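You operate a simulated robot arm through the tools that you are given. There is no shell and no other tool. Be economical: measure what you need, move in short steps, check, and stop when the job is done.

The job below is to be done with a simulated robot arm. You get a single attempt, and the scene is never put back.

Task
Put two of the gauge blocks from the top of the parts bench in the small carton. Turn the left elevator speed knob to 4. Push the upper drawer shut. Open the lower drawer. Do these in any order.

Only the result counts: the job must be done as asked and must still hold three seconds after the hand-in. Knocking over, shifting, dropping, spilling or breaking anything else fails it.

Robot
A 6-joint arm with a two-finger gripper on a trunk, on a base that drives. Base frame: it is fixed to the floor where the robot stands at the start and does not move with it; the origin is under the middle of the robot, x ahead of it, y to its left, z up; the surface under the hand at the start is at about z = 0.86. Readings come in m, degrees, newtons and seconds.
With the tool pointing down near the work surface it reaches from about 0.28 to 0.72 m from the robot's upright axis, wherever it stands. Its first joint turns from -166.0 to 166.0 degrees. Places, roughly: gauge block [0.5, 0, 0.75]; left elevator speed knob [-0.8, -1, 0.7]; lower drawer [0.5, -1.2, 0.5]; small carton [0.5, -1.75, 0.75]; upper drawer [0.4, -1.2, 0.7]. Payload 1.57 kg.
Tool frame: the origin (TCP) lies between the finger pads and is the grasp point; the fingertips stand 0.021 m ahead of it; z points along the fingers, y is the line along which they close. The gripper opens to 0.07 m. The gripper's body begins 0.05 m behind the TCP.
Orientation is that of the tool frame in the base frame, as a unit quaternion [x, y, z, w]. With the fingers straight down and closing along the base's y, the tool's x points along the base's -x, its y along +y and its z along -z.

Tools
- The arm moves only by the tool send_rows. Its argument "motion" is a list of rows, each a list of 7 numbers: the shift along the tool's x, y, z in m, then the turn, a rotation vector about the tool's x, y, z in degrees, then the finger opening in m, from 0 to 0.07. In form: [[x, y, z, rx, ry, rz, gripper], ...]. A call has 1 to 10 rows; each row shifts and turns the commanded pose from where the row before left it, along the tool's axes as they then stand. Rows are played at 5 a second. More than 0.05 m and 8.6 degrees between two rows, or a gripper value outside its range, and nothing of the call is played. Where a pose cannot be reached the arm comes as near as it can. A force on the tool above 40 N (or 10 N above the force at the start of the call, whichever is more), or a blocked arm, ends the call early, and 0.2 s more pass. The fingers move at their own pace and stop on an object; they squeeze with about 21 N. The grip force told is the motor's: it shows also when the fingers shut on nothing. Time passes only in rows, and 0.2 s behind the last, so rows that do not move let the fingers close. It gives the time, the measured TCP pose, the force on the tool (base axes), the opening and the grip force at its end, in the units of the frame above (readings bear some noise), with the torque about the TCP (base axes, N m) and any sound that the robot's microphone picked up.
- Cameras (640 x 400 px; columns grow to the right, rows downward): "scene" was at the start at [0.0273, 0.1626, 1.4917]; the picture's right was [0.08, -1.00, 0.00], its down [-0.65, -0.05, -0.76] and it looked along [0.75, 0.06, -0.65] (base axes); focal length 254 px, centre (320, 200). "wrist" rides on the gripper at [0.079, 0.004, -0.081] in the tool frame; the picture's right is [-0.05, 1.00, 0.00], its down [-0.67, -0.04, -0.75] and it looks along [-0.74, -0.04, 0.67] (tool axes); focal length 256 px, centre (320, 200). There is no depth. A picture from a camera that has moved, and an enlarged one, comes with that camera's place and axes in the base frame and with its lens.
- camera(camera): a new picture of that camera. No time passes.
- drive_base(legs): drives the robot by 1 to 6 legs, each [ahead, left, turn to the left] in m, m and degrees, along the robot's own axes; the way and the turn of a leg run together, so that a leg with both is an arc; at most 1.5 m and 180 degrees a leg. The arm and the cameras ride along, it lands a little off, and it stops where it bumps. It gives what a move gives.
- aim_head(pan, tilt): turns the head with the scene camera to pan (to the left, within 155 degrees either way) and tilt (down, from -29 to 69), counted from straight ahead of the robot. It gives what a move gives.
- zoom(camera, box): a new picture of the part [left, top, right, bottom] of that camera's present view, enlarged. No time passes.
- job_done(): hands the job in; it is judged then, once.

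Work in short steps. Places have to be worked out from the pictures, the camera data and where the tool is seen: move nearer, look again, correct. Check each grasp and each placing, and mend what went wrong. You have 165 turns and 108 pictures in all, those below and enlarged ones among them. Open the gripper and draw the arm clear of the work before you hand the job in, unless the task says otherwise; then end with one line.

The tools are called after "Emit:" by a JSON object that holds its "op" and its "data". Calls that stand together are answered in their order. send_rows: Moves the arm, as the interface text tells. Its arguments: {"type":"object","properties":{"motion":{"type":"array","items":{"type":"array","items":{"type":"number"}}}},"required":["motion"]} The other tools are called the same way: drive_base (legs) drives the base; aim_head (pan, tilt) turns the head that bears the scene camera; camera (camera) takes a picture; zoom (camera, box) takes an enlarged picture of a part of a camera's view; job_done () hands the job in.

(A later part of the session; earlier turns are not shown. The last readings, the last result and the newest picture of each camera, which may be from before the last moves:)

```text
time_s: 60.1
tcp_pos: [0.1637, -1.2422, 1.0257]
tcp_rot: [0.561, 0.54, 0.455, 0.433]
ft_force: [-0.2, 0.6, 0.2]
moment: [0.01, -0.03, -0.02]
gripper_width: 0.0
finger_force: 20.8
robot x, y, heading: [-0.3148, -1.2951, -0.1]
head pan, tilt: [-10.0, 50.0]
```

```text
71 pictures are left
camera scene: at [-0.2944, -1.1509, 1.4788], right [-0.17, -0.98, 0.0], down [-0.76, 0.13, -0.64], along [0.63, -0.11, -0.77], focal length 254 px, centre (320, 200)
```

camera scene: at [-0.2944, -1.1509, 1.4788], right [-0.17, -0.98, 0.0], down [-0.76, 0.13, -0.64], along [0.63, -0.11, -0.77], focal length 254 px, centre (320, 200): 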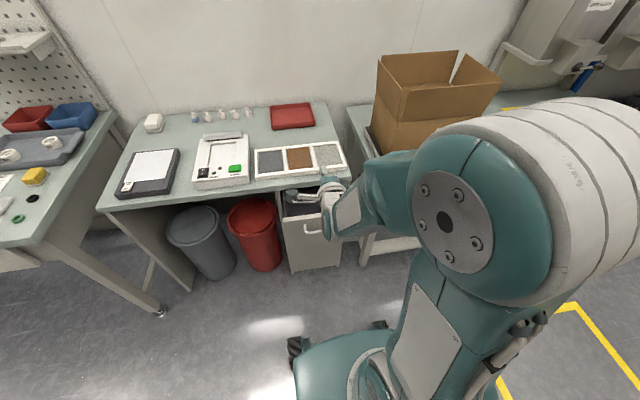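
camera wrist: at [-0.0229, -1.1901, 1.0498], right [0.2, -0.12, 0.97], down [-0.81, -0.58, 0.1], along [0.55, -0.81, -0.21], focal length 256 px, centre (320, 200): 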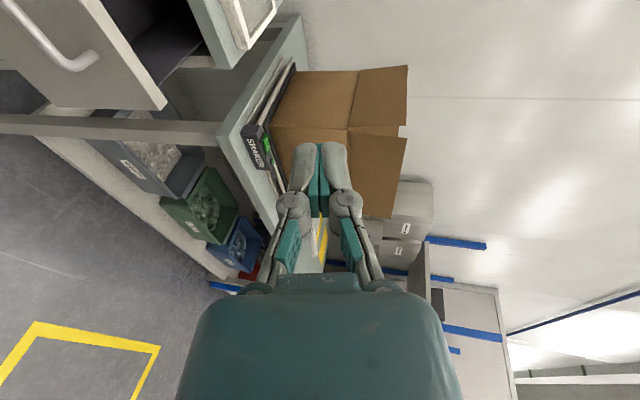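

Tool is now about 78° pitched and nearly level. I'll retract 5 cm and lower about 0.2 m.

Emit:
{"op": "send_rows", "data": {"motion": [[0, 0, -0.045, 0, 0, 0, 0.0], [0, -0.044, 0.0095, 0, 0, 0, 0.0], [0, -0.044, 0.0095, 0, 0, 0, 0.0], [0, -0.044, 0.0095, 0, 0, 0, 0.0], [0, -0.044, 0.0095, 0, 0, 0, 0.0], [0, -0.044, 0.0095, 0, 0, 0, 0.0], [0, 0, 0, 0, 0, 0, 0.0]]}}

Emit:
{"op": "camera", "data": {"camera": "scene"}}

Emit:
{"op": "camera", "data": {"camera": "wrist"}}

```text
time_s: 61.7
tcp_pos: [0.1655, -1.2213, 0.8253]
tcp_rot: [0.56, 0.541, 0.454, 0.433]
ft_force: [-0.5, -0.6, 0.4]
moment: [-0.02, -0.01, 0.0]
gripper_width: 0.0
finger_force: 21.1
out of reach, approached as far as the arm can: row 1, 2
robot x, y, heading: [-0.313, -1.2898, 0.3]
head pan, tilt: [-10.0, 50.0]
```

```text
70 pictures are left
camera scene: at [-0.2937, -1.1505, 1.4787], right [-0.17, -0.98, 0.0], down [-0.76, 0.13, -0.64], along [0.63, -0.11, -0.77], focal length 254 px, centre (320, 200)
```

scene: 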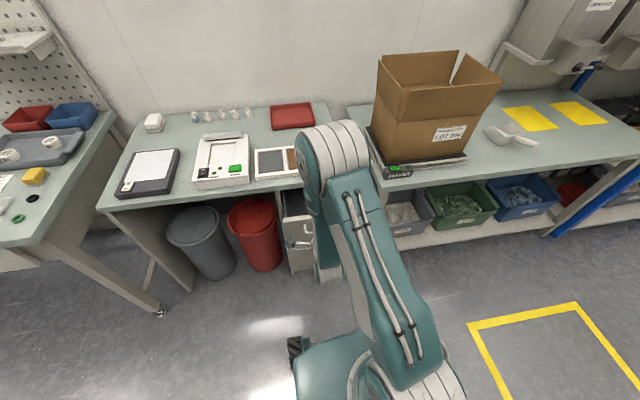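

```text
69 pictures are left
camera wrist: at [0.0869, -1.1437, 0.8475], right [0.21, -0.09, 0.97], down [-0.74, -0.67, 0.1], along [0.64, -0.74, -0.21], focal length 256 px, centre (320, 200)
```

wrist: 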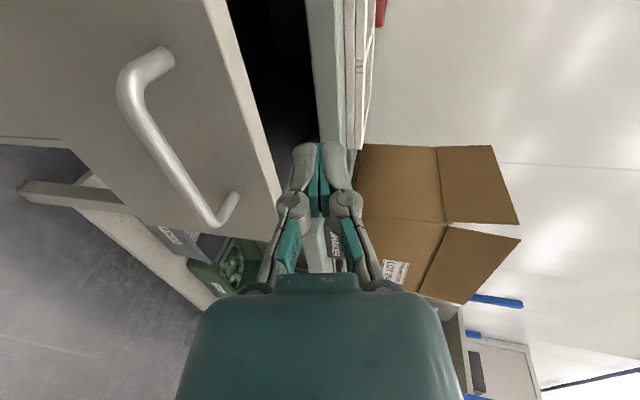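

The folded posture leaves the elbow low over the bench. A ~45° downward pitch keeps the elbow higher, so I'll pitch back by ~34° in place and check.

Emit:
{"op": "send_rows", "data": {"motion": [[0, 0, -0.01, 8.5, 0, 0, 0.0], [0, 0, -0.01, 8.5, 0, 0, 0.0], [0, 0, -0.01, 8.5, 0, 0, 0.0], [0, 0, -0.01, 8.5, 0, 0, 0.0], [0, 0, 0, 0, 0, 0, 0.0]]}}

Emit:
{"op": "camera", "data": {"camera": "scene"}}

Emit:
{"op": "camera", "data": {"camera": "wrist"}}

```text
time_s: 62.9
tcp_pos: [0.1295, -1.2233, 0.8419]
tcp_rot: [0.663, 0.649, 0.275, 0.25]
ft_force: [0.0, 0.4, 0.7]
moment: [-0.01, 0.01, 0.01]
gripper_width: 0.0
finger_force: 20.6
robot x, y, heading: [-0.3132, -1.2915, 0.1]
head pan, tilt: [-10.0, 50.0]
```

```text
68 pictures are left
camera scene: at [-0.2941, -1.1509, 1.4788], right [-0.17, -0.98, 0.0], down [-0.76, 0.13, -0.64], along [0.63, -0.11, -0.77], focal length 254 px, centre (320, 200)
```

scene: 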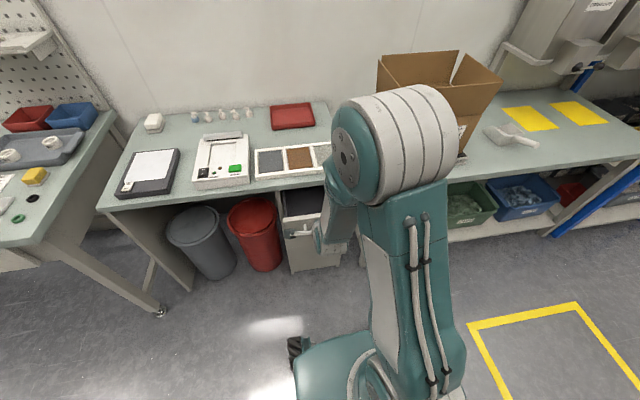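

```text
67 pictures are left
camera wrist: at [0.0759, -1.1466, 0.9045], right [0.72, -0.08, 0.69], down [-0.54, -0.68, 0.49], along [0.43, -0.72, -0.54], focal length 256 px, centre (320, 200)
```

wrist: 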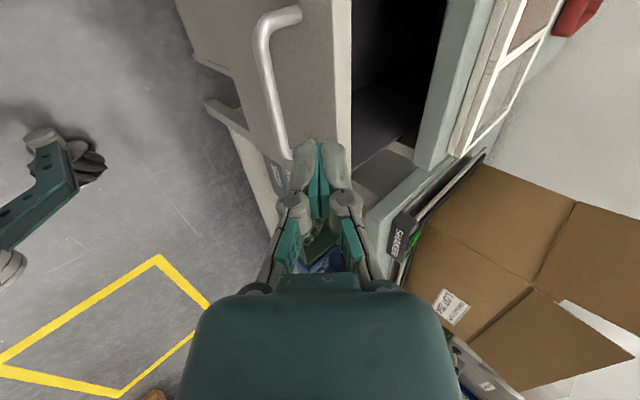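

From two wrist views the drawer front is at x≈0.204, top z≈0.772, handle z≈0.745 sticking out to x≈0.17. I'll retract slightly and lower to push below the handle at z≈0.66.

Emit:
{"op": "send_rows", "data": {"motion": [[0, -0.0217, -0.0207, 0, 0, 0, 0.0], [0, -0.029, 0.0303, 0, 0, 0, 0.0], [0, -0.029, 0.0303, 0, 0, 0, 0.0], [0, -0.029, 0.0303, 0, 0, 0, 0.0], [0, -0.029, 0.0303, 0, 0, 0, 0.0], [0, 0, 0, 0, 0, 0, 0.0]]}}

Emit:
{"op": "camera", "data": {"camera": "scene"}}

Emit:
{"op": "camera", "data": {"camera": "wrist"}}

```text
time_s: 64.3
tcp_pos: [0.1092, -1.2135, 0.6702]
tcp_rot: [0.663, 0.65, 0.276, 0.249]
ft_force: [-0.5, -0.1, -0.1]
moment: [0.01, 0.0, 0.0]
gripper_width: 0.0002
finger_force: 20.7
out of reach, approached as far as the arm can: row 1
robot x, y, heading: [-0.3151, -1.29, 0.0]
head pan, tilt: [-10.0, 50.0]
```

```text
66 pictures are left
camera scene: at [-0.2936, -1.1504, 1.4787], right [-0.17, -0.98, 0.0], down [-0.76, 0.13, -0.64], along [0.63, -0.11, -0.77], focal length 254 px, centre (320, 200)
```

scene: 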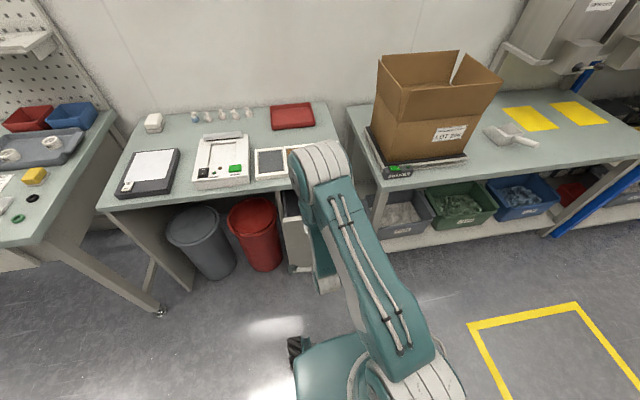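

```text
65 pictures are left
camera wrist: at [0.0563, -1.1376, 0.7347], right [0.72, -0.08, 0.69], down [-0.54, -0.68, 0.49], along [0.43, -0.72, -0.54], focal length 256 px, centre (320, 200)
```

wrist: 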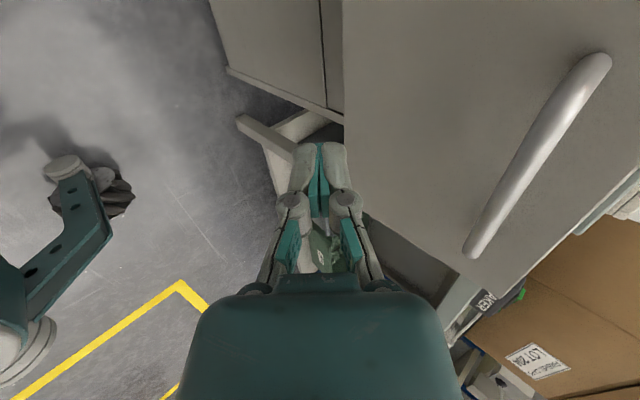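

The tip is below the handle, clear of it. I'll push forward along +x in small steps.

Emit:
{"op": "send_rows", "data": {"motion": [[0, 0.0217, 0.0207, 0, 0, 0, 0.0], [0, 0.0217, 0.0207, 0, 0, 0, 0.0], [0, 0.0217, 0.0207, 0, 0, 0, 0.0], [0, 0.0145, 0.0138, 0, 0, 0, 0.0], [0, 0.0145, 0.0138, 0, 0, 0, 0.0], [0, 0, 0, 0, 0, 0, 0.0]]}}

Emit:
{"op": "camera", "data": {"camera": "wrist"}}

```text
time_s: 65.7
tcp_pos: [0.2391, -1.2143, 0.6721]
tcp_rot: [0.663, 0.649, 0.276, 0.25]
ft_force: [-0.3, 0.2, 0.0]
moment: [-0.02, 0.0, 0.04]
gripper_width: 0.0
finger_force: 20.6
robot x, y, heading: [-0.3123, -1.2921, 0.2]
head pan, tilt: [-10.0, 50.0]
```

```text
64 pictures are left
camera wrist: at [0.1863, -1.1382, 0.7361], right [0.72, -0.08, 0.69], down [-0.54, -0.68, 0.49], along [0.43, -0.72, -0.54], focal length 256 px, centre (320, 200)
```

wrist: 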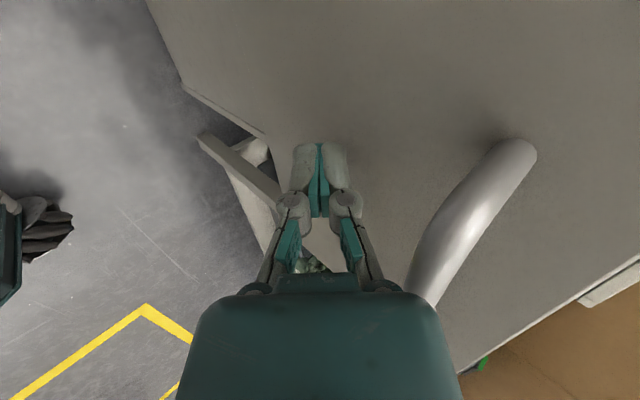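

No contact force yet; continue forward.

Emit:
{"op": "send_rows", "data": {"motion": [[0, 0.0145, 0.0138, 0, 0, 0, 0.0], [0, 0.0145, 0.0138, 0, 0, 0, 0.0], [0, 0.0145, 0.0138, 0, 0, 0, 0.0], [0, 0, 0, 0, 0, 0, 0.0]]}}

Emit:
{"op": "camera", "data": {"camera": "wrist"}}

Emit:
{"op": "camera", "data": {"camera": "scene"}}

```text
time_s: 66.7
tcp_pos: [0.2991, -1.2153, 0.6716]
tcp_rot: [0.663, 0.649, 0.276, 0.25]
ft_force: [-0.1, 0.0, -0.3]
moment: [0.0, 0.02, 0.01]
gripper_width: 0.0
finger_force: 20.9
robot x, y, heading: [-0.3131, -1.2957, 0.1]
head pan, tilt: [-10.0, 50.0]
```

```text
63 pictures are left
camera wrist: at [0.2466, -1.1385, 0.7353], right [0.72, -0.08, 0.69], down [-0.54, -0.68, 0.49], along [0.43, -0.72, -0.54], focal length 256 px, centre (320, 200)
```

wrist: 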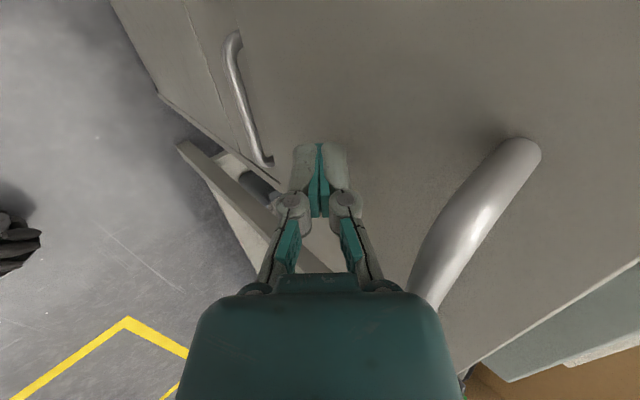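

```text
62 pictures are left
camera scene: at [-0.2931, -1.1506, 1.4787], right [-0.17, -0.98, 0.0], down [-0.76, 0.13, -0.64], along [0.63, -0.11, -0.77], focal length 254 px, centre (320, 200)
```

scene: 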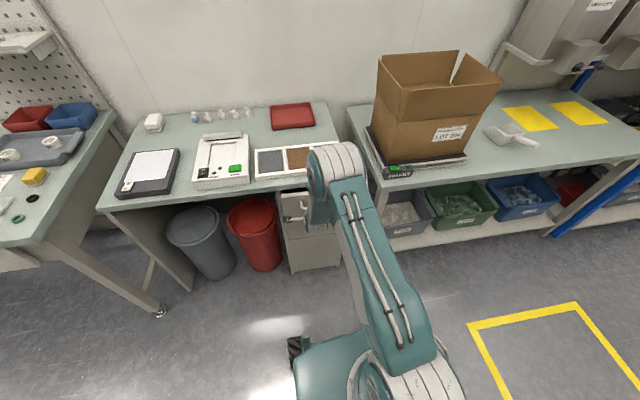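

The drawer is sliding in with little friction, and the lower drawer's handle is now visible. I keep pushing until resistance.

Emit:
{"op": "send_rows", "data": {"motion": [[0, 0.0145, 0.0138, 0, 0, 0, 0.0], [0, 0.0108, 0.0104, 0, 0, 0, 0.0], [0, 0.0108, 0.0104, 0, 0, 0, 0.0], [0, 0.0072, 0.007, 0, 0, 0, 0.0], [0, 0.0072, 0.007, 0, 0, 0, 0.0], [0, 0.0072, 0.007, 0, 0, 0, 0.0], [0, 0, 0, 0, 0, 0, 0.0]]}}

Emit:
{"op": "camera", "data": {"camera": "wrist"}}

```text
time_s: 67.6
tcp_pos: [0.3453, -1.2137, 0.6737]
tcp_rot: [0.663, 0.65, 0.274, 0.249]
ft_force: [-7.2, -0.1, 6.1]
moment: [-0.16, -0.36, -0.19]
gripper_width: 0.0004
finger_force: 20.9
robot x, y, heading: [-0.3116, -1.2947, 0.1]
head pan, tilt: [-10.0, 50.0]
stopped in row 4: the force on the tool passed its limit at 50 N (the readings are from after the stop); the commanded pose is now the measured one
```

```text
61 pictures are left
camera wrist: at [0.2926, -1.1376, 0.736], right [0.72, -0.08, 0.69], down [-0.54, -0.68, 0.49], along [0.43, -0.72, -0.54], focal length 256 px, centre (320, 200)
```

wrist: 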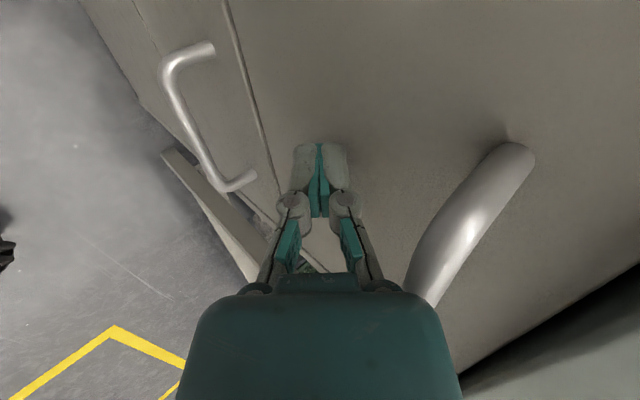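

Upper drawer hit its stop (front at x≈0.36) and looks flush. The lower handle triangulates to ≈(0.335, -1.22, 0.55). I'll retract 10 cm and pitch the tool to ~77° for gripping the bar.

Emit:
{"op": "send_rows", "data": {"motion": [[0, -0.024, -0.023, 0, 0, 0, 0.0], [0, -0.024, -0.023, 0, 0, 0, 0.0], [0, -0.024, -0.023, 0, 0, 0, 0.0], [0, 0, 0, -8.5, 0, 0, 0.06], [0, 0, 0, -8.5, 0, 0, 0.06], [0, 0, 0, -8.5, 0, 0, 0.06], [0, 0, 0, -8.5, 0, 0, 0.06], [0, 0, 0, 0, 0, 0, 0.06]]}}

Emit:
{"op": "camera", "data": {"camera": "wrist"}}

Emit:
{"op": "camera", "data": {"camera": "scene"}}

```text
time_s: 69.4
tcp_pos: [0.2465, -1.2148, 0.674]
tcp_rot: [0.561, 0.541, 0.454, 0.432]
ft_force: [0.3, 0.7, 0.1]
moment: [0.0, -0.03, 0.02]
gripper_width: 0.0602
finger_force: 0.0
robot x, y, heading: [-0.3154, -1.295, 0.2]
head pan, tilt: [-10.0, 50.0]
```

```text
60 pictures are left
camera wrist: at [0.1678, -1.136, 0.6962], right [0.21, -0.09, 0.97], down [-0.74, -0.67, 0.1], along [0.64, -0.74, -0.21], focal length 256 px, centre (320, 200)
```

wrist: 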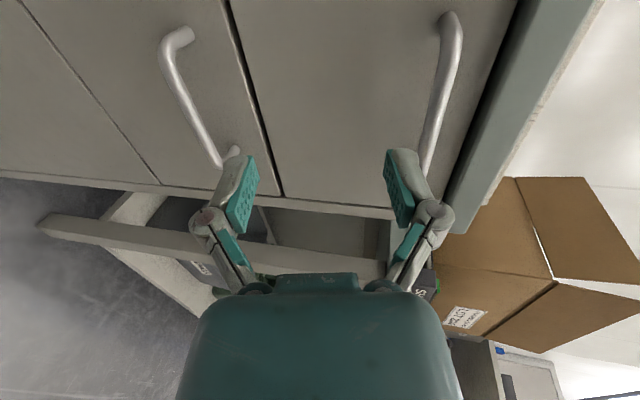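

```text
59 pictures are left
camera scene: at [-0.2931, -1.1505, 1.4787], right [-0.17, -0.98, 0.0], down [-0.76, 0.13, -0.64], along [0.63, -0.11, -0.77], focal length 254 px, centre (320, 200)
```

scene: 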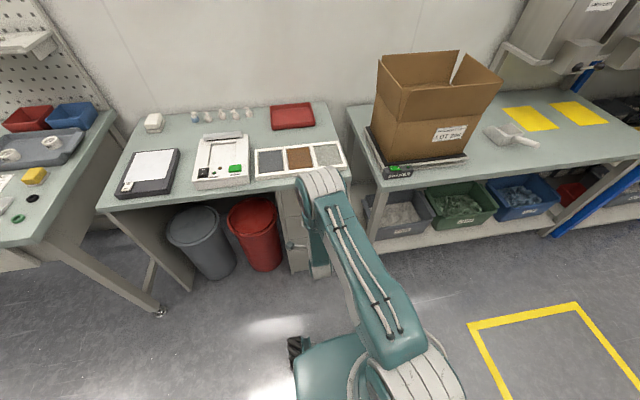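

Good view: both drawer fronts are coplanar and the lower bar is at about (0.335, -1.23, 0.545). I'll lower to align the tool with the bar.

Emit:
{"op": "send_rows", "data": {"motion": [[0, -0.0348, 0.0076, 0, 0, 0, 0.06], [0, -0.0348, 0.0076, 0, 0, 0, 0.06], [0, -0.0348, 0.0076, 0, 0, 0, 0.06], [0, 0, 0, 0, 0, 0, 0.06]]}}

Emit:
{"op": "camera", "data": {"camera": "wrist"}}

Emit:
{"op": "camera", "data": {"camera": "scene"}}

```text
time_s: 70.4
tcp_pos: [0.2443, -1.2093, 0.5676]
tcp_rot: [0.561, 0.542, 0.453, 0.432]
ft_force: [-0.1, -0.2, -0.7]
moment: [-0.02, 0.04, 0.0]
gripper_width: 0.0601
finger_force: 0.1
robot x, y, heading: [-0.3132, -1.2913, 0.2]
head pan, tilt: [-10.0, 50.0]
```

```text
58 pictures are left
camera wrist: at [0.1673, -1.1312, 0.5904], right [0.22, -0.09, 0.97], down [-0.74, -0.67, 0.1], along [0.64, -0.74, -0.21], focal length 256 px, centre (320, 200)
```

wrist: 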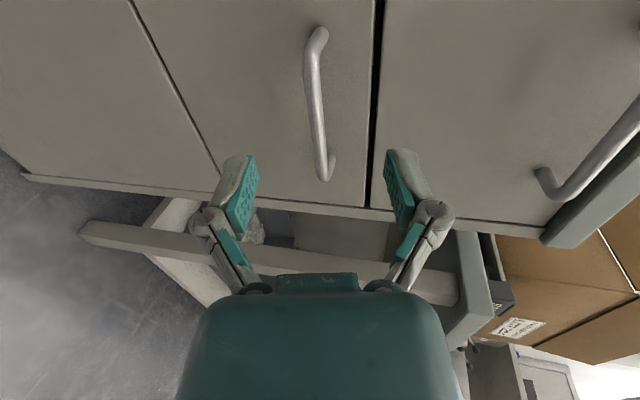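

```text
57 pictures are left
camera scene: at [-0.2931, -1.1504, 1.4787], right [-0.17, -0.98, 0.0], down [-0.76, 0.13, -0.64], along [0.63, -0.11, -0.77], focal length 254 px, centre (320, 200)
```

scene: 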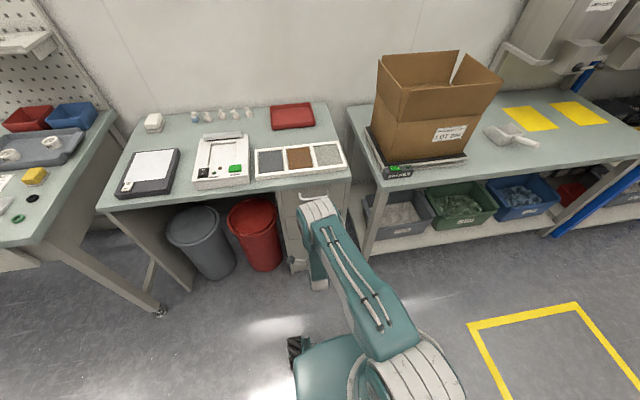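

Bar refined to (0.336, -1.22, 0.541). I'll advance 9 cm onto it with a 6 mm downward correction and close.

Emit:
{"op": "send_rows", "data": {"motion": [[0, -0.006, 0.03, 0, 0, 0, 0.06], [0, 0, 0.03, 0, 0, 0, 0.06], [0, 0, 0.028, 0, 0, 0, 0.06], [0, 0, 0, 0, 0, 0, 0.0], [0, 0, 0, 0, 0, 0, 0.0], [0, 0, 0, 0, 0, 0, 0.0]]}}

Emit:
{"op": "camera", "data": {"camera": "wrist"}}

```text
time_s: 71.8
tcp_pos: [0.332, -1.2091, 0.5435]
tcp_rot: [0.56, 0.54, 0.455, 0.433]
ft_force: [-9.1, -1.8, 23.0]
moment: [-0.46, -0.04, 0.16]
gripper_width: 0.011
finger_force: 32.0
robot x, y, heading: [-0.3119, -1.2916, 0.3]
head pan, tilt: [-10.0, 50.0]
```

```text
56 pictures are left
camera wrist: at [0.2535, -1.1306, 0.5663], right [0.21, -0.09, 0.97], down [-0.74, -0.67, 0.1], along [0.64, -0.74, -0.21], focal length 256 px, centre (320, 200)
```

wrist: 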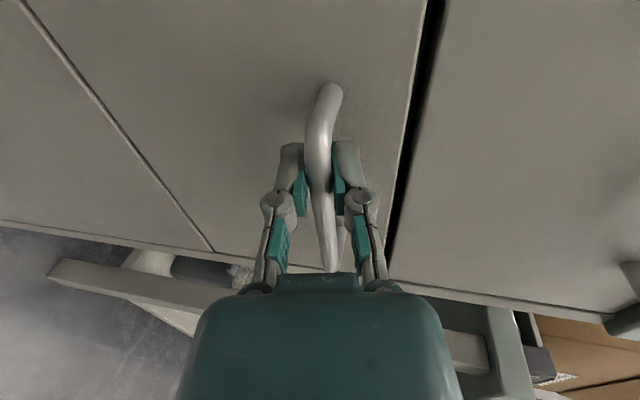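

Bar is gripped (width 0.011). I'll pull along −x with a small upward relief.

Emit:
{"op": "send_rows", "data": {"motion": [[0, -0.003, -0.0195, 0, 0, 0, 0.0], [0, -0.0053, -0.0245, 0, 0, 0, 0.0], [0, -0.0053, -0.0245, 0, 0, 0, 0.0], [0, -0.0053, -0.0245, 0, 0, 0, 0.0], [0, -0.0053, -0.0245, 0, 0, 0, 0.0], [0, 0, 0, 0, 0, 0, 0.0]]}}

Emit:
{"op": "camera", "data": {"camera": "wrist"}}

```text
time_s: 73.2
tcp_pos: [0.2105, -1.2092, 0.5431]
tcp_rot: [0.562, 0.541, 0.452, 0.433]
ft_force: [-0.5, 3.1, 13.8]
moment: [-0.54, 0.01, -0.1]
gripper_width: 0.0102
finger_force: 31.9
robot x, y, heading: [-0.3107, -1.2967, -0.1]
head pan, tilt: [-10.0, 50.0]
```

```text
55 pictures are left
camera wrist: at [0.1318, -1.1306, 0.5666], right [0.22, -0.09, 0.97], down [-0.74, -0.67, 0.1], along [0.64, -0.74, -0.21], focal length 256 px, centre (320, 200)
```

wrist: 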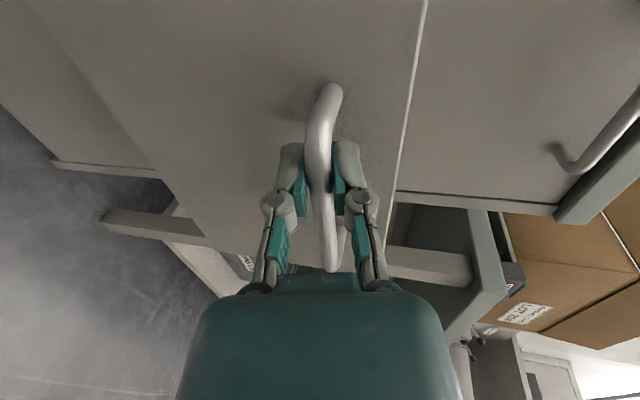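

The drawer is out 12 cm. I'll pull about 7 cm more with the arm, then use the base a little.

Emit:
{"op": "send_rows", "data": {"motion": [[0, -0.0043, -0.0195, 0, 0, 0, 0.0], [0, -0.0043, -0.0195, 0, 0, 0, 0.0], [0, -0.0043, -0.0195, 0, 0, 0, 0.0], [0, 0, 0, 0, 0, 0, 0.0]]}}

Emit:
{"op": "drive_base", "data": {"legs": [[-0.05, 0, 0]]}}

Emit:
{"op": "camera", "data": {"camera": "wrist"}}

```text
time_s: 74.2
tcp_pos: [0.1502, -1.2097, 0.5416]
tcp_rot: [0.562, 0.541, 0.453, 0.432]
ft_force: [0.1, -6.7, 17.6]
moment: [-0.52, -0.05, -0.1]
gripper_width: 0.0103
finger_force: 32.0
robot x, y, heading: [-0.3121, -1.2879, -0.0]
head pan, tilt: [-10.0, 50.0]
```

```text
time_s: 75.1
tcp_pos: [0.1019, -1.2089, 0.5445]
tcp_rot: [0.562, 0.541, 0.453, 0.432]
ft_force: [-0.6, -8.9, 17.4]
moment: [-0.55, -0.03, -0.23]
gripper_width: 0.0102
finger_force: 32.0
robot x, y, heading: [-0.3642, -1.2929, -0.3]
head pan, tilt: [-10.0, 50.0]
```

```text
54 pictures are left
camera wrist: at [0.0226, -1.1305, 0.5666], right [0.22, -0.09, 0.97], down [-0.74, -0.67, 0.1], along [0.64, -0.74, -0.21], focal length 256 px, centre (320, 200)
```

wrist: 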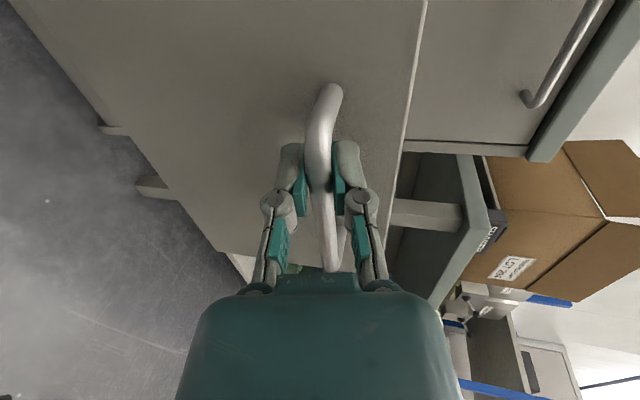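

The lower drawer is now ~23 cm open. I'll release and back off the handle along the tool axis.

Emit:
{"op": "send_rows", "data": {"motion": [[0, 0, 0, 0, 0, 0, 0.06], [0, 0, 0, 0, 0, 0, 0.06], [0, 0, -0.02, 0, 0, 0, 0.06], [0, 0, -0.02, 0, 0, 0, 0.06], [0, 0, -0.02, 0, 0, 0, 0.06], [0, 0, 0, 0, 0, 0, 0.06]]}}

Emit:
{"op": "camera", "data": {"camera": "wrist"}}

Emit:
{"op": "camera", "data": {"camera": "scene"}}

```text
time_s: 76.5
tcp_pos: [0.0411, -1.2088, 0.555]
tcp_rot: [0.561, 0.541, 0.452, 0.433]
ft_force: [0.1, 0.1, -0.8]
moment: [-0.04, 0.0, -0.02]
gripper_width: 0.0599
finger_force: 0.0
robot x, y, heading: [-0.3625, -1.2924, 0.2]
head pan, tilt: [-10.0, 50.0]
```

```text
53 pictures are left
camera wrist: at [-0.0361, -1.1309, 0.579], right [0.22, -0.09, 0.97], down [-0.74, -0.67, 0.1], along [0.64, -0.74, -0.21], focal length 256 px, centre (320, 200)
```

wrist: 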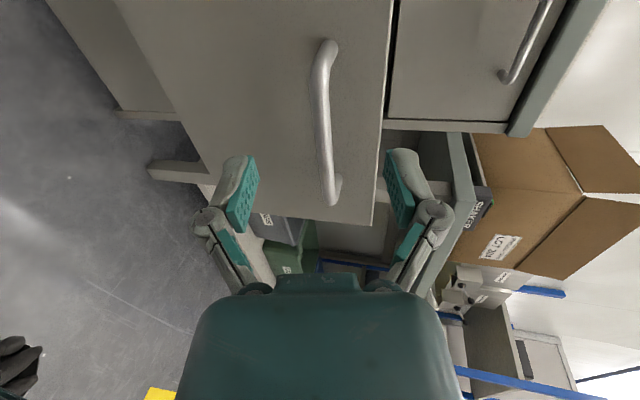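

```text
52 pictures are left
camera scene: at [-0.3431, -1.1503, 1.4787], right [-0.17, -0.98, 0.0], down [-0.76, 0.13, -0.64], along [0.63, -0.11, -0.77], focal length 254 px, centre (320, 200)
```

scene: 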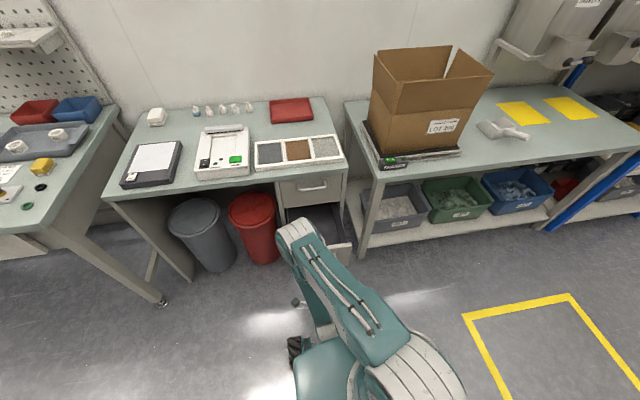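

Both drawers are done. I'll raise the arm, then drive north toward the elevator panel side and look at it.

Emit:
{"op": "send_rows", "data": {"motion": [[0, 0.0468, -0.0102, 0, 0, 0, 0.06], [0, 0.0468, -0.0102, 0, 0, 0, 0.06], [0, 0.0468, -0.0102, 0, 0, 0, 0.06], [0, 0.0468, -0.0102, 0, 0, 0, 0.06], [0, 0.0468, -0.0102, 0, 0, 0, 0.06], [0, 0.0468, -0.0102, 0, 0, 0, 0.06], [0, 0.0468, -0.0102, 0, 0, 0, 0.06], [0, 0, 0, 0, 0, 0, 0.0]]}}

Emit:
{"op": "drive_base", "data": {"legs": [[0.05, 0, 0], [0, 0.9, 0], [-0.4, 0, 0]]}}

Emit:
{"op": "aim_head", "data": {"pan": -90, "tilt": 45}}

Emit:
{"op": "camera", "data": {"camera": "scene"}}

```text
time_s: 78.3
tcp_pos: [0.0894, -1.2034, 0.8631]
tcp_rot: [0.561, 0.541, 0.452, 0.433]
ft_force: [0.0, -0.4, 0.3]
moment: [0.04, 0.01, 0.01]
gripper_width: 0.0
finger_force: 20.7
out of reach, approached as far as the arm can: row 5, 6, 7
robot x, y, heading: [-0.359, -1.2955, -0.0]
head pan, tilt: [-10.0, 50.0]
```

```text
time_s: 85.7
tcp_pos: [-0.2587, -0.3069, 0.8629]
tcp_rot: [0.564, 0.538, 0.451, 0.435]
ft_force: [-0.2, 0.6, 0.5]
moment: [-0.01, 0.01, 0.0]
gripper_width: 0.0002
finger_force: 20.7
robot x, y, heading: [-0.7087, -0.3921, -0.5]
head pan, tilt: [-10.0, 50.0]
```

```text
time_s: 87.2
tcp_pos: [-0.2584, -0.3059, 0.8627]
tcp_rot: [0.564, 0.537, 0.45, 0.436]
ft_force: [0.2, 0.9, -0.1]
moment: [0.02, 0.02, 0.0]
gripper_width: 0.0
finger_force: 20.5
robot x, y, heading: [-0.7088, -0.3864, -0.7]
head pan, tilt: [-90.0, 45.0]
```

```text
51 pictures are left
camera scene: at [-0.7662, -0.3161, 1.4858], right [-1.0, 0.01, 0.0], down [0.0, 0.71, -0.71], along [-0.01, -0.71, -0.71], focal length 254 px, centre (320, 200)
```

scene: 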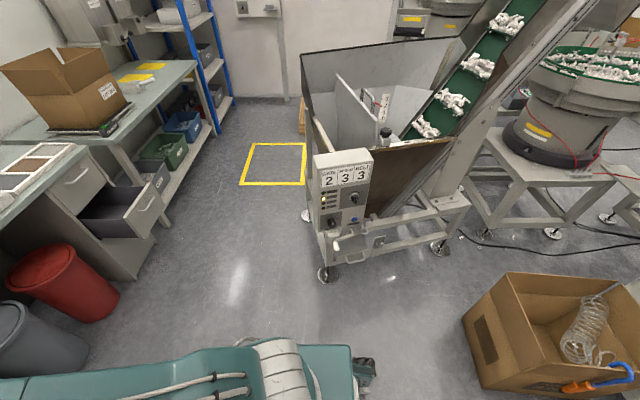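

Emit:
{"op": "zoom", "data": {"camera": "scene", "box": [290, 140, 410, 270]}}

```text
3.08 times, centred on (350, 205) of scene
camera zoom: at [-0.7662, -0.3161, 1.4858], right [-1.0, 0.01, 0.0], down [0.0, 0.71, -0.71], along [-0.01, -0.71, -0.71], focal length 782 px, centre (228, 185)
```

zoom: 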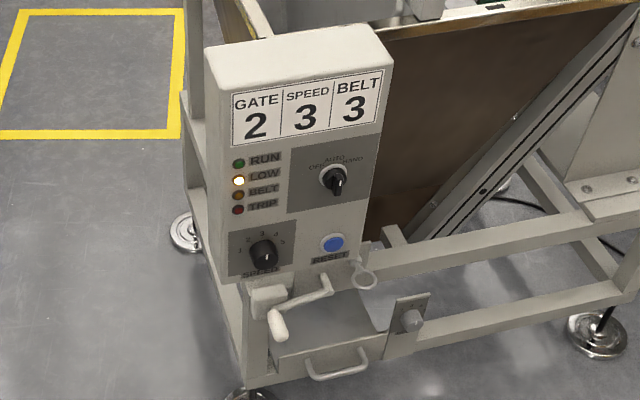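

The speed knob sits lower-left on the panel near (-0.825, -1.0, 0.67), and the panel seems yawed ~15°. I'll position the robot in front of it, facing it.

Emit:
{"op": "drive_base", "data": {"legs": [[-0.34, 0, 0], [0, 0, -74]]}}

Emit:
{"op": "camera", "data": {"camera": "wrist"}}

Emit:
{"op": "aim_head", "data": {"pan": 10, "tilt": 50}}

Emit:
{"op": "camera", "data": {"camera": "scene"}}

```text
time_s: 92.6
tcp_pos: [-0.8437, -0.7986, 0.8621]
tcp_rot: [0.774, 0.091, 0.1, 0.618]
ft_force: [1.4, 0.2, -0.4]
moment: [0.02, -0.02, 0.0]
gripper_width: 0.0
finger_force: 20.8
robot x, y, heading: [-1.049, -0.3871, -74.3]
head pan, tilt: [-90.0, 45.0]
```

```text
49 pictures are left
camera wrist: at [-0.7893, -0.7026, 0.8863], right [-0.03, -0.23, 0.97], down [-0.84, 0.53, 0.1], along [-0.54, -0.82, -0.21], focal length 256 px, centre (320, 200)
```

wrist: 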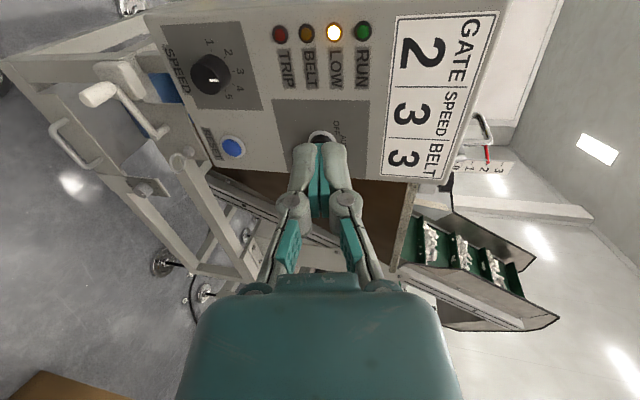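

```text
time_s: 94.4
tcp_pos: [-0.8451, -0.7988, 0.8634]
tcp_rot: [0.774, 0.092, 0.099, 0.618]
ft_force: [-0.2, 0.8, -0.4]
moment: [0.03, -0.01, 0.0]
gripper_width: 0.0001
finger_force: 20.9
robot x, y, heading: [-1.0535, -0.3892, -73.9]
head pan, tilt: [10.0, 50.0]
```

```text
48 pictures are left
camera scene: at [-0.8833, -0.3589, 1.4787], right [-0.9, -0.43, 0.0], down [-0.33, 0.69, -0.64], along [0.28, -0.58, -0.77], focal length 254 px, centre (320, 200)
```

scene: 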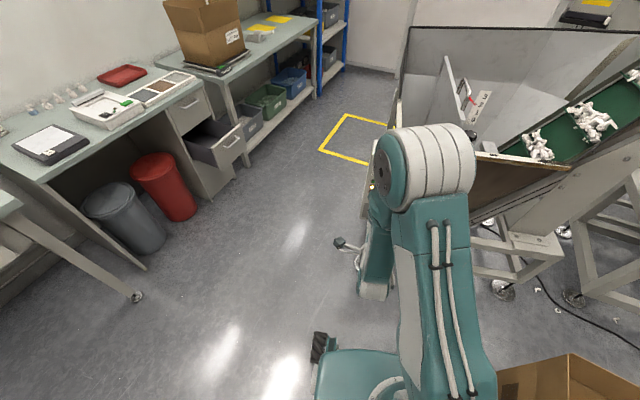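

Excellent close view of the panel. I'll zoom in on the speed dial.

Emit:
{"op": "zoom", "data": {"camera": "wrist", "box": [130, 10, 290, 130]}}

```text
3.33 times, centred on (210, 70) of wrist
camera zoom: at [-0.7895, -0.7026, 0.8865], right [-0.03, -0.23, 0.97], down [-0.84, 0.53, 0.1], along [-0.54, -0.82, -0.21], focal length 853 px, centre (687, 633)
```

zoom: 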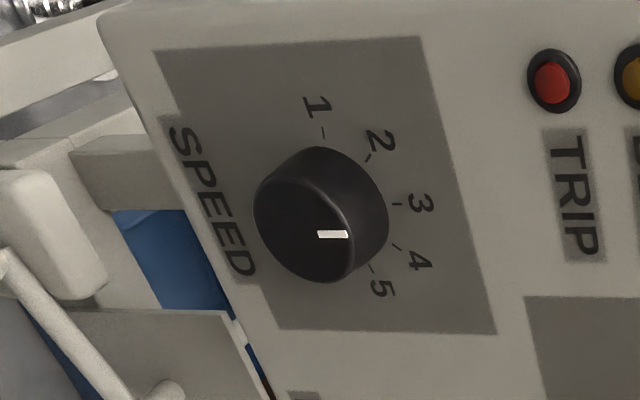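

Knob front centre triangulates to (-0.826, -0.993, 0.680), protruding ~24 mm, ~37 mm dia, pointing at 3; 4 is ~40° clockwise. I'll level the tool, open the fingers, and lower to knob height while still ~19 cm out.

Emit:
{"op": "send_rows", "data": {"motion": [[0, 0, 0, -8.5, 0, 0, 0.06], [0, 0, 0, -3.9, 0, 0, 0.06], [-0.01, -0.046, 0, 0, 0, 0, 0.06], [-0.01, -0.046, 0, 0, 0, 0, 0.06], [-0.01, -0.046, 0, 0, 0, 0, 0.06], [-0.01, -0.045, 0, 0, 0, 0, 0.06], [0, 0, 0, 0, 0, 0, 0.06]]}}

Emit:
{"op": "camera", "data": {"camera": "wrist"}}

Emit:
{"op": "camera", "data": {"camera": "scene"}}

```text
time_s: 96.0
tcp_pos: [-0.8737, -0.8085, 0.6783]
tcp_rot: [0.702, 0.081, 0.108, 0.699]
ft_force: [-0.5, 0.1, -0.4]
moment: [0.01, -0.01, 0.02]
gripper_width: 0.06
finger_force: 0.1
robot x, y, heading: [-1.0502, -0.3868, -74.0]
head pan, tilt: [10.0, 50.0]
```

```text
46 pictures are left
camera wrist: at [-0.8199, -0.7092, 0.6837], right [-0.09, -0.03, 1.0], down [-0.84, 0.54, -0.06], along [-0.54, -0.84, -0.07], focal length 256 px, centre (320, 200)
```

wrist: 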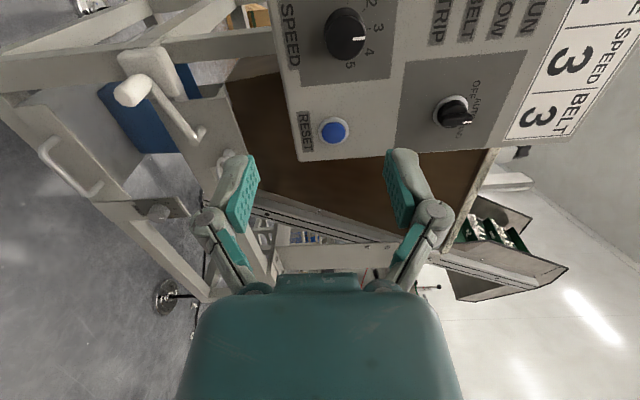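

```text
45 pictures are left
camera scene: at [-0.8834, -0.3593, 1.4787], right [-0.9, -0.44, 0.0], down [-0.33, 0.69, -0.64], along [0.28, -0.58, -0.77], focal length 254 px, centre (320, 200)
```

scene: 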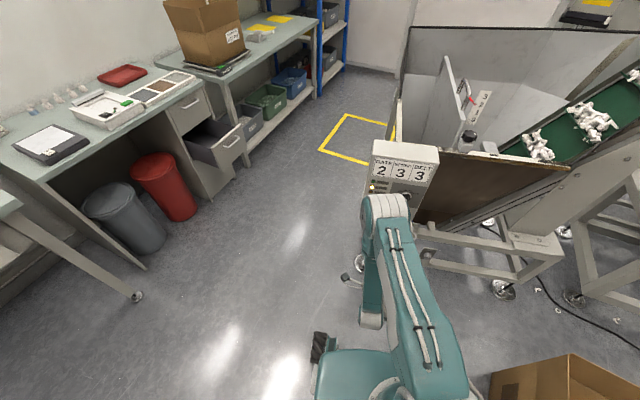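

I'll zoom on the knob from this new viewpoint to refine its position.

Emit:
{"op": "zoom", "data": {"camera": "wrist", "box": [270, 0, 430, 120]}}

```text
3.33 times, centred on (350, 60) of wrist
camera zoom: at [-0.8199, -0.7092, 0.6837], right [-0.09, -0.03, 1.0], down [-0.84, 0.54, -0.06], along [-0.54, -0.84, -0.07], focal length 853 px, centre (220, 667)
```

zoom: 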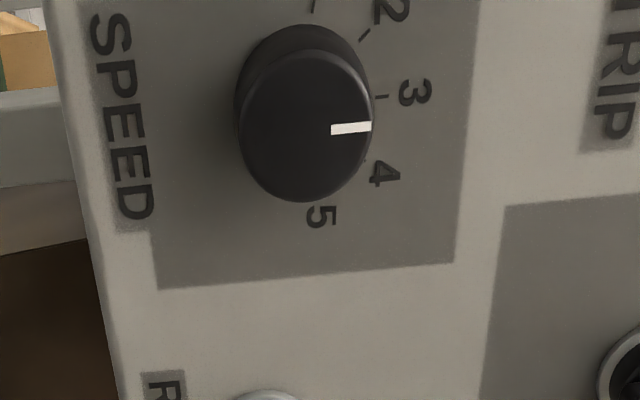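

Refined with wrist views: knob front centre ≈(-0.8235, -0.967, 0.699). I'll align and advance to ~4 cm short, then check.

Emit:
{"op": "send_rows", "data": {"motion": [[0.007, 0.0203, 0.0, 0, 0, 0, 0.06], [0, 0, 0.04, 0, 0, 0, 0.06], [0, 0, 0.04, 0, 0, 0, 0.06], [0, 0, 0.03, 0, 0, 0, 0.06], [0, 0, 0, 0, 0, 0, 0.06]]}}

Emit:
{"op": "camera", "data": {"camera": "wrist"}}

```text
time_s: 97.2
tcp_pos: [-0.8395, -0.9126, 0.6986]
tcp_rot: [0.703, 0.081, 0.109, 0.699]
ft_force: [-0.2, 0.6, -0.9]
moment: [0.0, -0.04, 0.0]
gripper_width: 0.06
finger_force: 0.2
robot x, y, heading: [-1.0511, -0.3904, -74.3]
head pan, tilt: [10.0, 50.0]
```

```text
43 pictures are left
camera wrist: at [-0.7855, -0.813, 0.7054], right [-0.09, -0.03, 1.0], down [-0.84, 0.54, -0.06], along [-0.54, -0.84, -0.07], focal length 256 px, centre (320, 200)
```

wrist: 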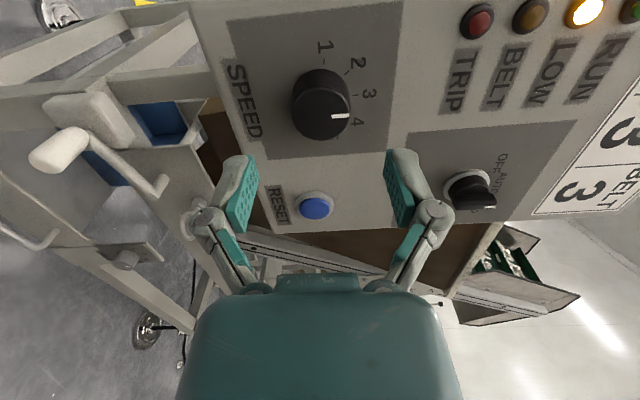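

Three views agree on K≈(-0.824, -0.975, 0.698). I'll advance 5.7 cm (fingertips ~14 mm over the knob) and close.

Emit:
{"op": "send_rows", "data": {"motion": [[-0.001, 0, 0.03, 0, 0, 0, 0.06], [0, 0, 0.015, 0, 0, 0, 0.06], [0, 0, 0.012, 0, 0, 0, 0.06], [0, 0, 0, 0, 0, 0, 0.06]]}}

Emit:
{"op": "camera", "data": {"camera": "wrist"}}

```text
time_s: 98.2
tcp_pos: [-0.8265, -0.9674, 0.7008]
tcp_rot: [0.703, 0.081, 0.108, 0.698]
ft_force: [0.0, 0.2, -0.1]
moment: [0.0, -0.03, 0.02]
gripper_width: 0.0602
finger_force: 0.2
robot x, y, heading: [-1.0527, -0.3887, -74.2]
head pan, tilt: [10.0, 50.0]
```

```text
42 pictures are left
camera wrist: at [-0.7712, -0.8682, 0.7054], right [-0.09, -0.03, 1.0], down [-0.84, 0.54, -0.06], along [-0.54, -0.84, -0.07], focal length 256 px, centre (320, 200)
```

wrist: 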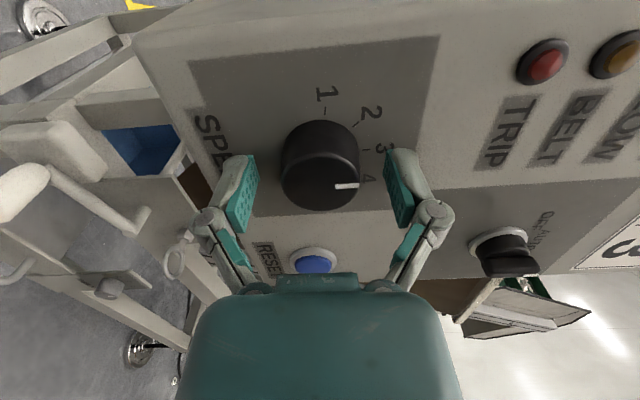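

The knob front is right at the TCP between the fingers. Close the fingers on it.

Emit:
{"op": "send_rows", "data": {"motion": [[0, 0, 0, 0, 0, 0, 0.045], [0, 0, 0, 0, 0, 0, 0.025], [0, 0, 0, 0, 0, 0, 0.02], [0, 0, 0, 0, 0, 0, 0.02]]}}

Emit:
{"op": "camera", "data": {"camera": "wrist"}}

```text
time_s: 99.2
tcp_pos: [-0.8258, -0.9654, 0.7006]
tcp_rot: [0.703, 0.081, 0.108, 0.698]
ft_force: [-5.5, 21.5, 12.7]
moment: [-0.39, -0.12, -0.1]
gripper_width: 0.036
finger_force: 31.9
robot x, y, heading: [-1.0533, -0.3909, -74.1]
head pan, tilt: [10.0, 50.0]
```

```text
41 pictures are left
camera wrist: at [-0.7715, -0.8671, 0.7057], right [-0.09, -0.03, 1.0], down [-0.84, 0.54, -0.06], along [-0.54, -0.84, -0.07], focal length 256 px, centre (320, 200)
```

wrist: 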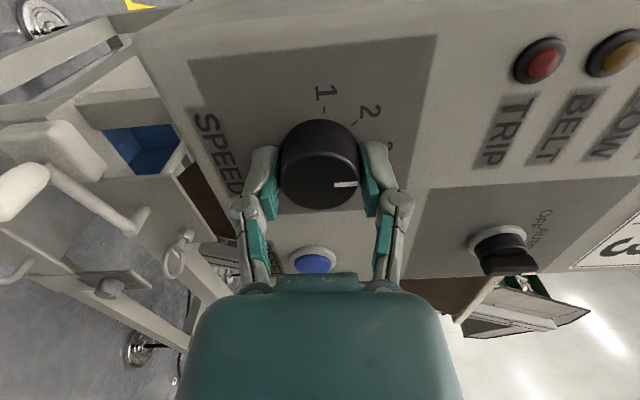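

Gripped at 36 mm width, but there's ~21 N pushing back (tips touching the panel). I'll ease off 2–3 mm, then turn +8° increments clockwise by 40°.

Emit:
{"op": "send_rows", "data": {"motion": [[0, 0.001, -0.003, 0, 0, 0, 0.02], [0, 0, 0, 0, 0, 0, 0.02]]}}

Emit:
{"op": "send_rows", "data": {"motion": [[0, 0, 0, 0, 0, 6.5, 0.02], [0, 0, 0, 0, 0, 6.5, 0.02], [0, 0, 0, 0, 0, 6.5, 0.02], [0, 0, 0, 0, 0, 6.5, 0.02], [0, 0, 0, 0, 0, 6.5, 0.02], [0, 0, 0, 0, 0, 6.5, 0.02], [0, 0, 0, 0, 0, 0, 0.02]]}}

Emit:
{"op": "camera", "data": {"camera": "wrist"}}

```text
time_s: 99.8
tcp_pos: [-0.8268, -0.9666, 0.6994]
tcp_rot: [0.703, 0.081, 0.109, 0.699]
ft_force: [9.1, -22.7, -11.6]
moment: [0.0, 0.0, -0.06]
gripper_width: 0.0359
finger_force: 31.8
robot x, y, heading: [-1.0489, -0.3868, -74.1]
head pan, tilt: [10.0, 50.0]
```

```text
time_s: 100.6
tcp_pos: [-0.8258, -0.9635, 0.7]
tcp_rot: [0.708, -0.041, 0.228, 0.667]
ft_force: [12.4, -27.4, -25.6]
moment: [0.21, 0.08, 0.06]
gripper_width: 0.0358
finger_force: 32.3
robot x, y, heading: [-1.0522, -0.3892, -74.3]
head pan, tilt: [10.0, 50.0]
stopped in row 4: the force on the tool passed its limit at 40 N (the readings are from after the stop); the commanded pose is now the measured one
```

```text
40 pictures are left
camera wrist: at [-0.7791, -0.8669, 0.7321], right [-0.41, -0.12, 0.9], down [-0.78, 0.56, -0.28], along [-0.47, -0.82, -0.32], focal length 256 px, centre (320, 200)
```

wrist: 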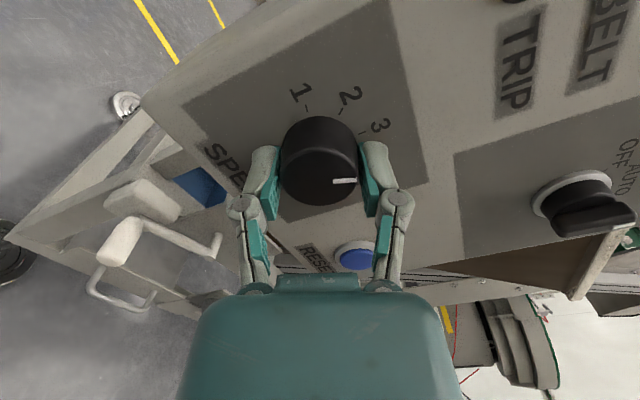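

It turned ~20° before side-load tripped the limit. I'll relieve the load with a small correction (in 1.5 mm, down 1.5 mm) and read.

Emit:
{"op": "send_rows", "data": {"motion": [[-0.0006, -0.0014, 0.0013, 0, 0, 0, 0.02], [0, 0, 0, 0, 0, 0, 0.02]]}}

```text
time_s: 101.2
tcp_pos: [-0.8262, -0.9632, 0.6997]
tcp_rot: [0.706, -0.041, 0.228, 0.669]
ft_force: [9.6, -11.4, -15.8]
moment: [0.52, 0.19, -0.53]
gripper_width: 0.0358
finger_force: 31.9
robot x, y, heading: [-1.0511, -0.3915, -74.3]
head pan, tilt: [10.0, 50.0]
```

Loads dropped; one more similar correction, then rotate further in small steps.

Emit:
{"op": "send_rows", "data": {"motion": [[0.0, -0.0016, 0.001, 0, 0, 0, 0.02], [0, 0, 0, 0, 0, 0, 0.02]]}}

Emit:
{"op": "send_rows", "data": {"motion": [[0, 0, 0, 0, 0, 4, 0.02], [0, 0, 0, 0, 0, 4, 0.02], [0, 0, 0, 0, 0, 4, 0.02], [0, 0, 0, 0, 0, 0, 0.02]]}}

```text
time_s: 101.8
tcp_pos: [-0.826, -0.9639, 0.6999]
tcp_rot: [0.705, -0.042, 0.229, 0.669]
ft_force: [-2.6, 19.3, 8.2]
moment: [-0.03, 0.02, 0.11]
gripper_width: 0.0358
finger_force: 32.0
robot x, y, heading: [-1.0528, -0.3882, -74.3]
head pan, tilt: [10.0, 50.0]
```

```text
time_s: 102.8
tcp_pos: [-0.8263, -0.9642, 0.6972]
tcp_rot: [0.698, -0.115, 0.298, 0.641]
ft_force: [-3.4, 24.2, 10.7]
moment: [-0.26, -0.08, 0.08]
gripper_width: 0.036
finger_force: 31.8
robot x, y, heading: [-1.0569, -0.3877, -74.3]
head pan, tilt: [10.0, 50.0]
```

Turned ~32° total. Relieve slightly and turn another ~9°.

Emit:
{"op": "send_rows", "data": {"motion": [[0.0, 0.0006, -0.001, 0, 0, 3, 0.02], [0, 0, 0, 0, 0, 3, 0.02], [0, 0, 0, 0, 0, 3, 0.02], [0, 0, 0, 0, 0, 0, 0.02]]}}

Emit:
{"op": "camera", "data": {"camera": "wrist"}}

```text
time_s: 103.8
tcp_pos: [-0.8269, -0.9654, 0.6983]
tcp_rot: [0.687, -0.171, 0.347, 0.616]
ft_force: [6.0, -1.2, -6.4]
moment: [-0.22, -0.02, 0.42]
gripper_width: 0.0359
finger_force: 32.3
robot x, y, heading: [-1.0524, -0.3887, -74.2]
head pan, tilt: [10.0, 50.0]
```

```text
39 pictures are left
camera wrist: at [-0.7949, -0.872, 0.7542], right [-0.7, -0.2, 0.69], down [-0.64, 0.6, -0.48], along [-0.32, -0.78, -0.54], focal length 256 px, centre (320, 200)
```

wrist: 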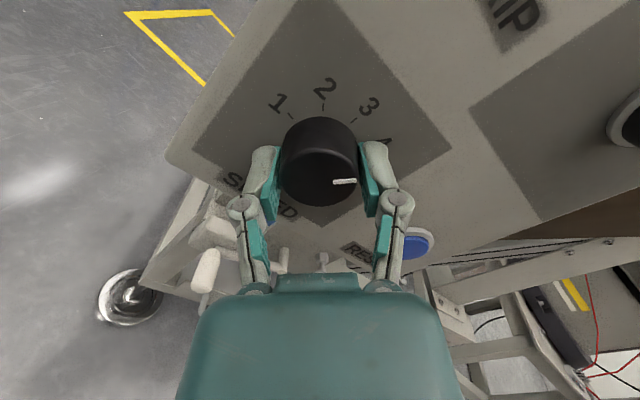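

Total turn ≈41°. I'll release, back off, and read the dial.

Emit:
{"op": "send_rows", "data": {"motion": [[0, 0, 0, 0, 0, 0, 0.06], [0, 0, 0, 0, 0, 0, 0.06], [0, 0, -0.03, 0, 0, 0, 0.06], [0, 0, -0.03, 0, 0, 0, 0.06], [0, 0, 0, 0, 0, 0, 0.06]]}}

Emit:
{"op": "zoom", "data": {"camera": "wrist", "box": [240, 20, 420, 155]}}

```text
time_s: 105.0
tcp_pos: [-0.8426, -0.9066, 0.6993]
tcp_rot: [0.686, -0.17, 0.346, 0.616]
ft_force: [0.1, 0.1, 1.0]
moment: [0.0, 0.03, -0.02]
gripper_width: 0.06
finger_force: 0.0
robot x, y, heading: [-1.0556, -0.39, -73.9]
head pan, tilt: [10.0, 50.0]
```

```text
2.96 times, centred on (330, 88) of wrist
camera zoom: at [-0.8115, -0.8137, 0.7545], right [-0.7, -0.19, 0.69], down [-0.64, 0.6, -0.48], along [-0.32, -0.78, -0.54], focal length 758 px, centre (290, 533)
```

zoom: 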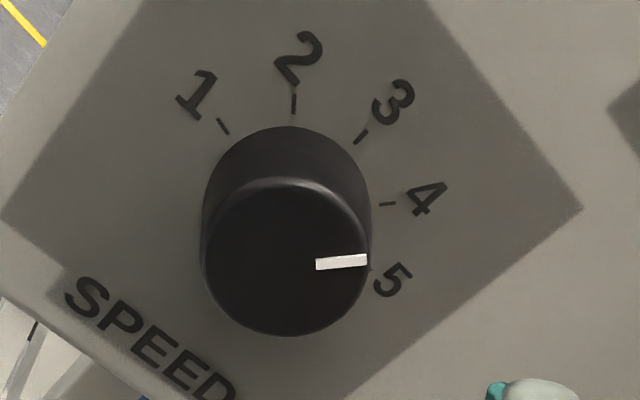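

The pointer is parallel with tick 4 and sits relative to "4" as it did to "3" before, so the knob is at 4. I'll drive back from the panel, then restore the tool orientation.

Emit:
{"op": "drive_base", "data": {"legs": [[-0.25, 0, 0]]}}

Emit:
{"op": "send_rows", "data": {"motion": [[0, 0, 0, 0, 0, -8.2, 0.06], [0, 0, 0, 0, 0, -8.2, 0.06], [0, 0, 0, 0, 0, -8.2, 0.06], [0, 0, 0, 0, 0, -8.2, 0.06], [0, 0, 0, 0, 0, -8.0, 0.06], [0, 0.03, 0, 8.5, 0, 0, 0.06], [0, 0.03, 0, 8.5, 0, 0, 0.06], [0, 0.03, 0, 8.5, 0, 0, 0.06], [0, 0.03, 0, 8.5, 0, 0, 0.06], [0, 0, 0, 0, 0, 0, 0.06]]}}

Emit:
{"op": "send_rows", "data": {"motion": [[0, 0.02, -0.02, 8.5, 0, 0, 0.06], [0, 0.02, -0.02, 8.5, 0, 0, 0.06], [0, 0, -0.03, 8.5, 0, 0, 0.06], [0, 0, -0.03, 8.5, 0, 0, 0.06], [0, 0, -0.03, 8.5, 0, 0, 0.06], [0, 0, -0.03, 8.5, 0, 0, 0.06], [0, 0, 0, 5, 0, 0, 0.06], [0, 0, 0, 0, 0, 0, 0.06]]}}

```text
time_s: 107.0
tcp_pos: [-0.9102, -0.6666, 0.6991]
tcp_rot: [0.686, -0.17, 0.348, 0.616]
ft_force: [-0.1, -0.2, -0.4]
moment: [0.01, -0.03, -0.01]
gripper_width: 0.0601
finger_force: 0.0
robot x, y, heading: [-1.1211, -0.1536, -74.0]
head pan, tilt: [10.0, 50.0]
stopped in leg 1: the robot was blocked; the commanded pose is now the measured one
```

```text
time_s: 109.2
tcp_pos: [-0.9079, -0.6917, 0.8161]
tcp_rot: [0.876, 0.11, 0.083, 0.462]
ft_force: [-0.3, -0.7, 0.3]
moment: [-0.03, 0.02, 0.01]
gripper_width: 0.0601
finger_force: 0.0
robot x, y, heading: [-1.1176, -0.1498, -73.9]
head pan, tilt: [10.0, 50.0]
```

```text
time_s: 111.0
tcp_pos: [-0.9317, -0.6372, 0.9765]
tcp_rot: [0.991, 0.136, 0.022, -0.004]
ft_force: [-0.3, -0.8, 0.3]
moment: [0.0, 0.03, -0.01]
gripper_width: 0.0601
finger_force: 0.0
out of reach, approached as far as the arm can: row 3
robot x, y, heading: [-1.1201, -0.148, -74.2]
head pan, tilt: [10.0, 50.0]
```

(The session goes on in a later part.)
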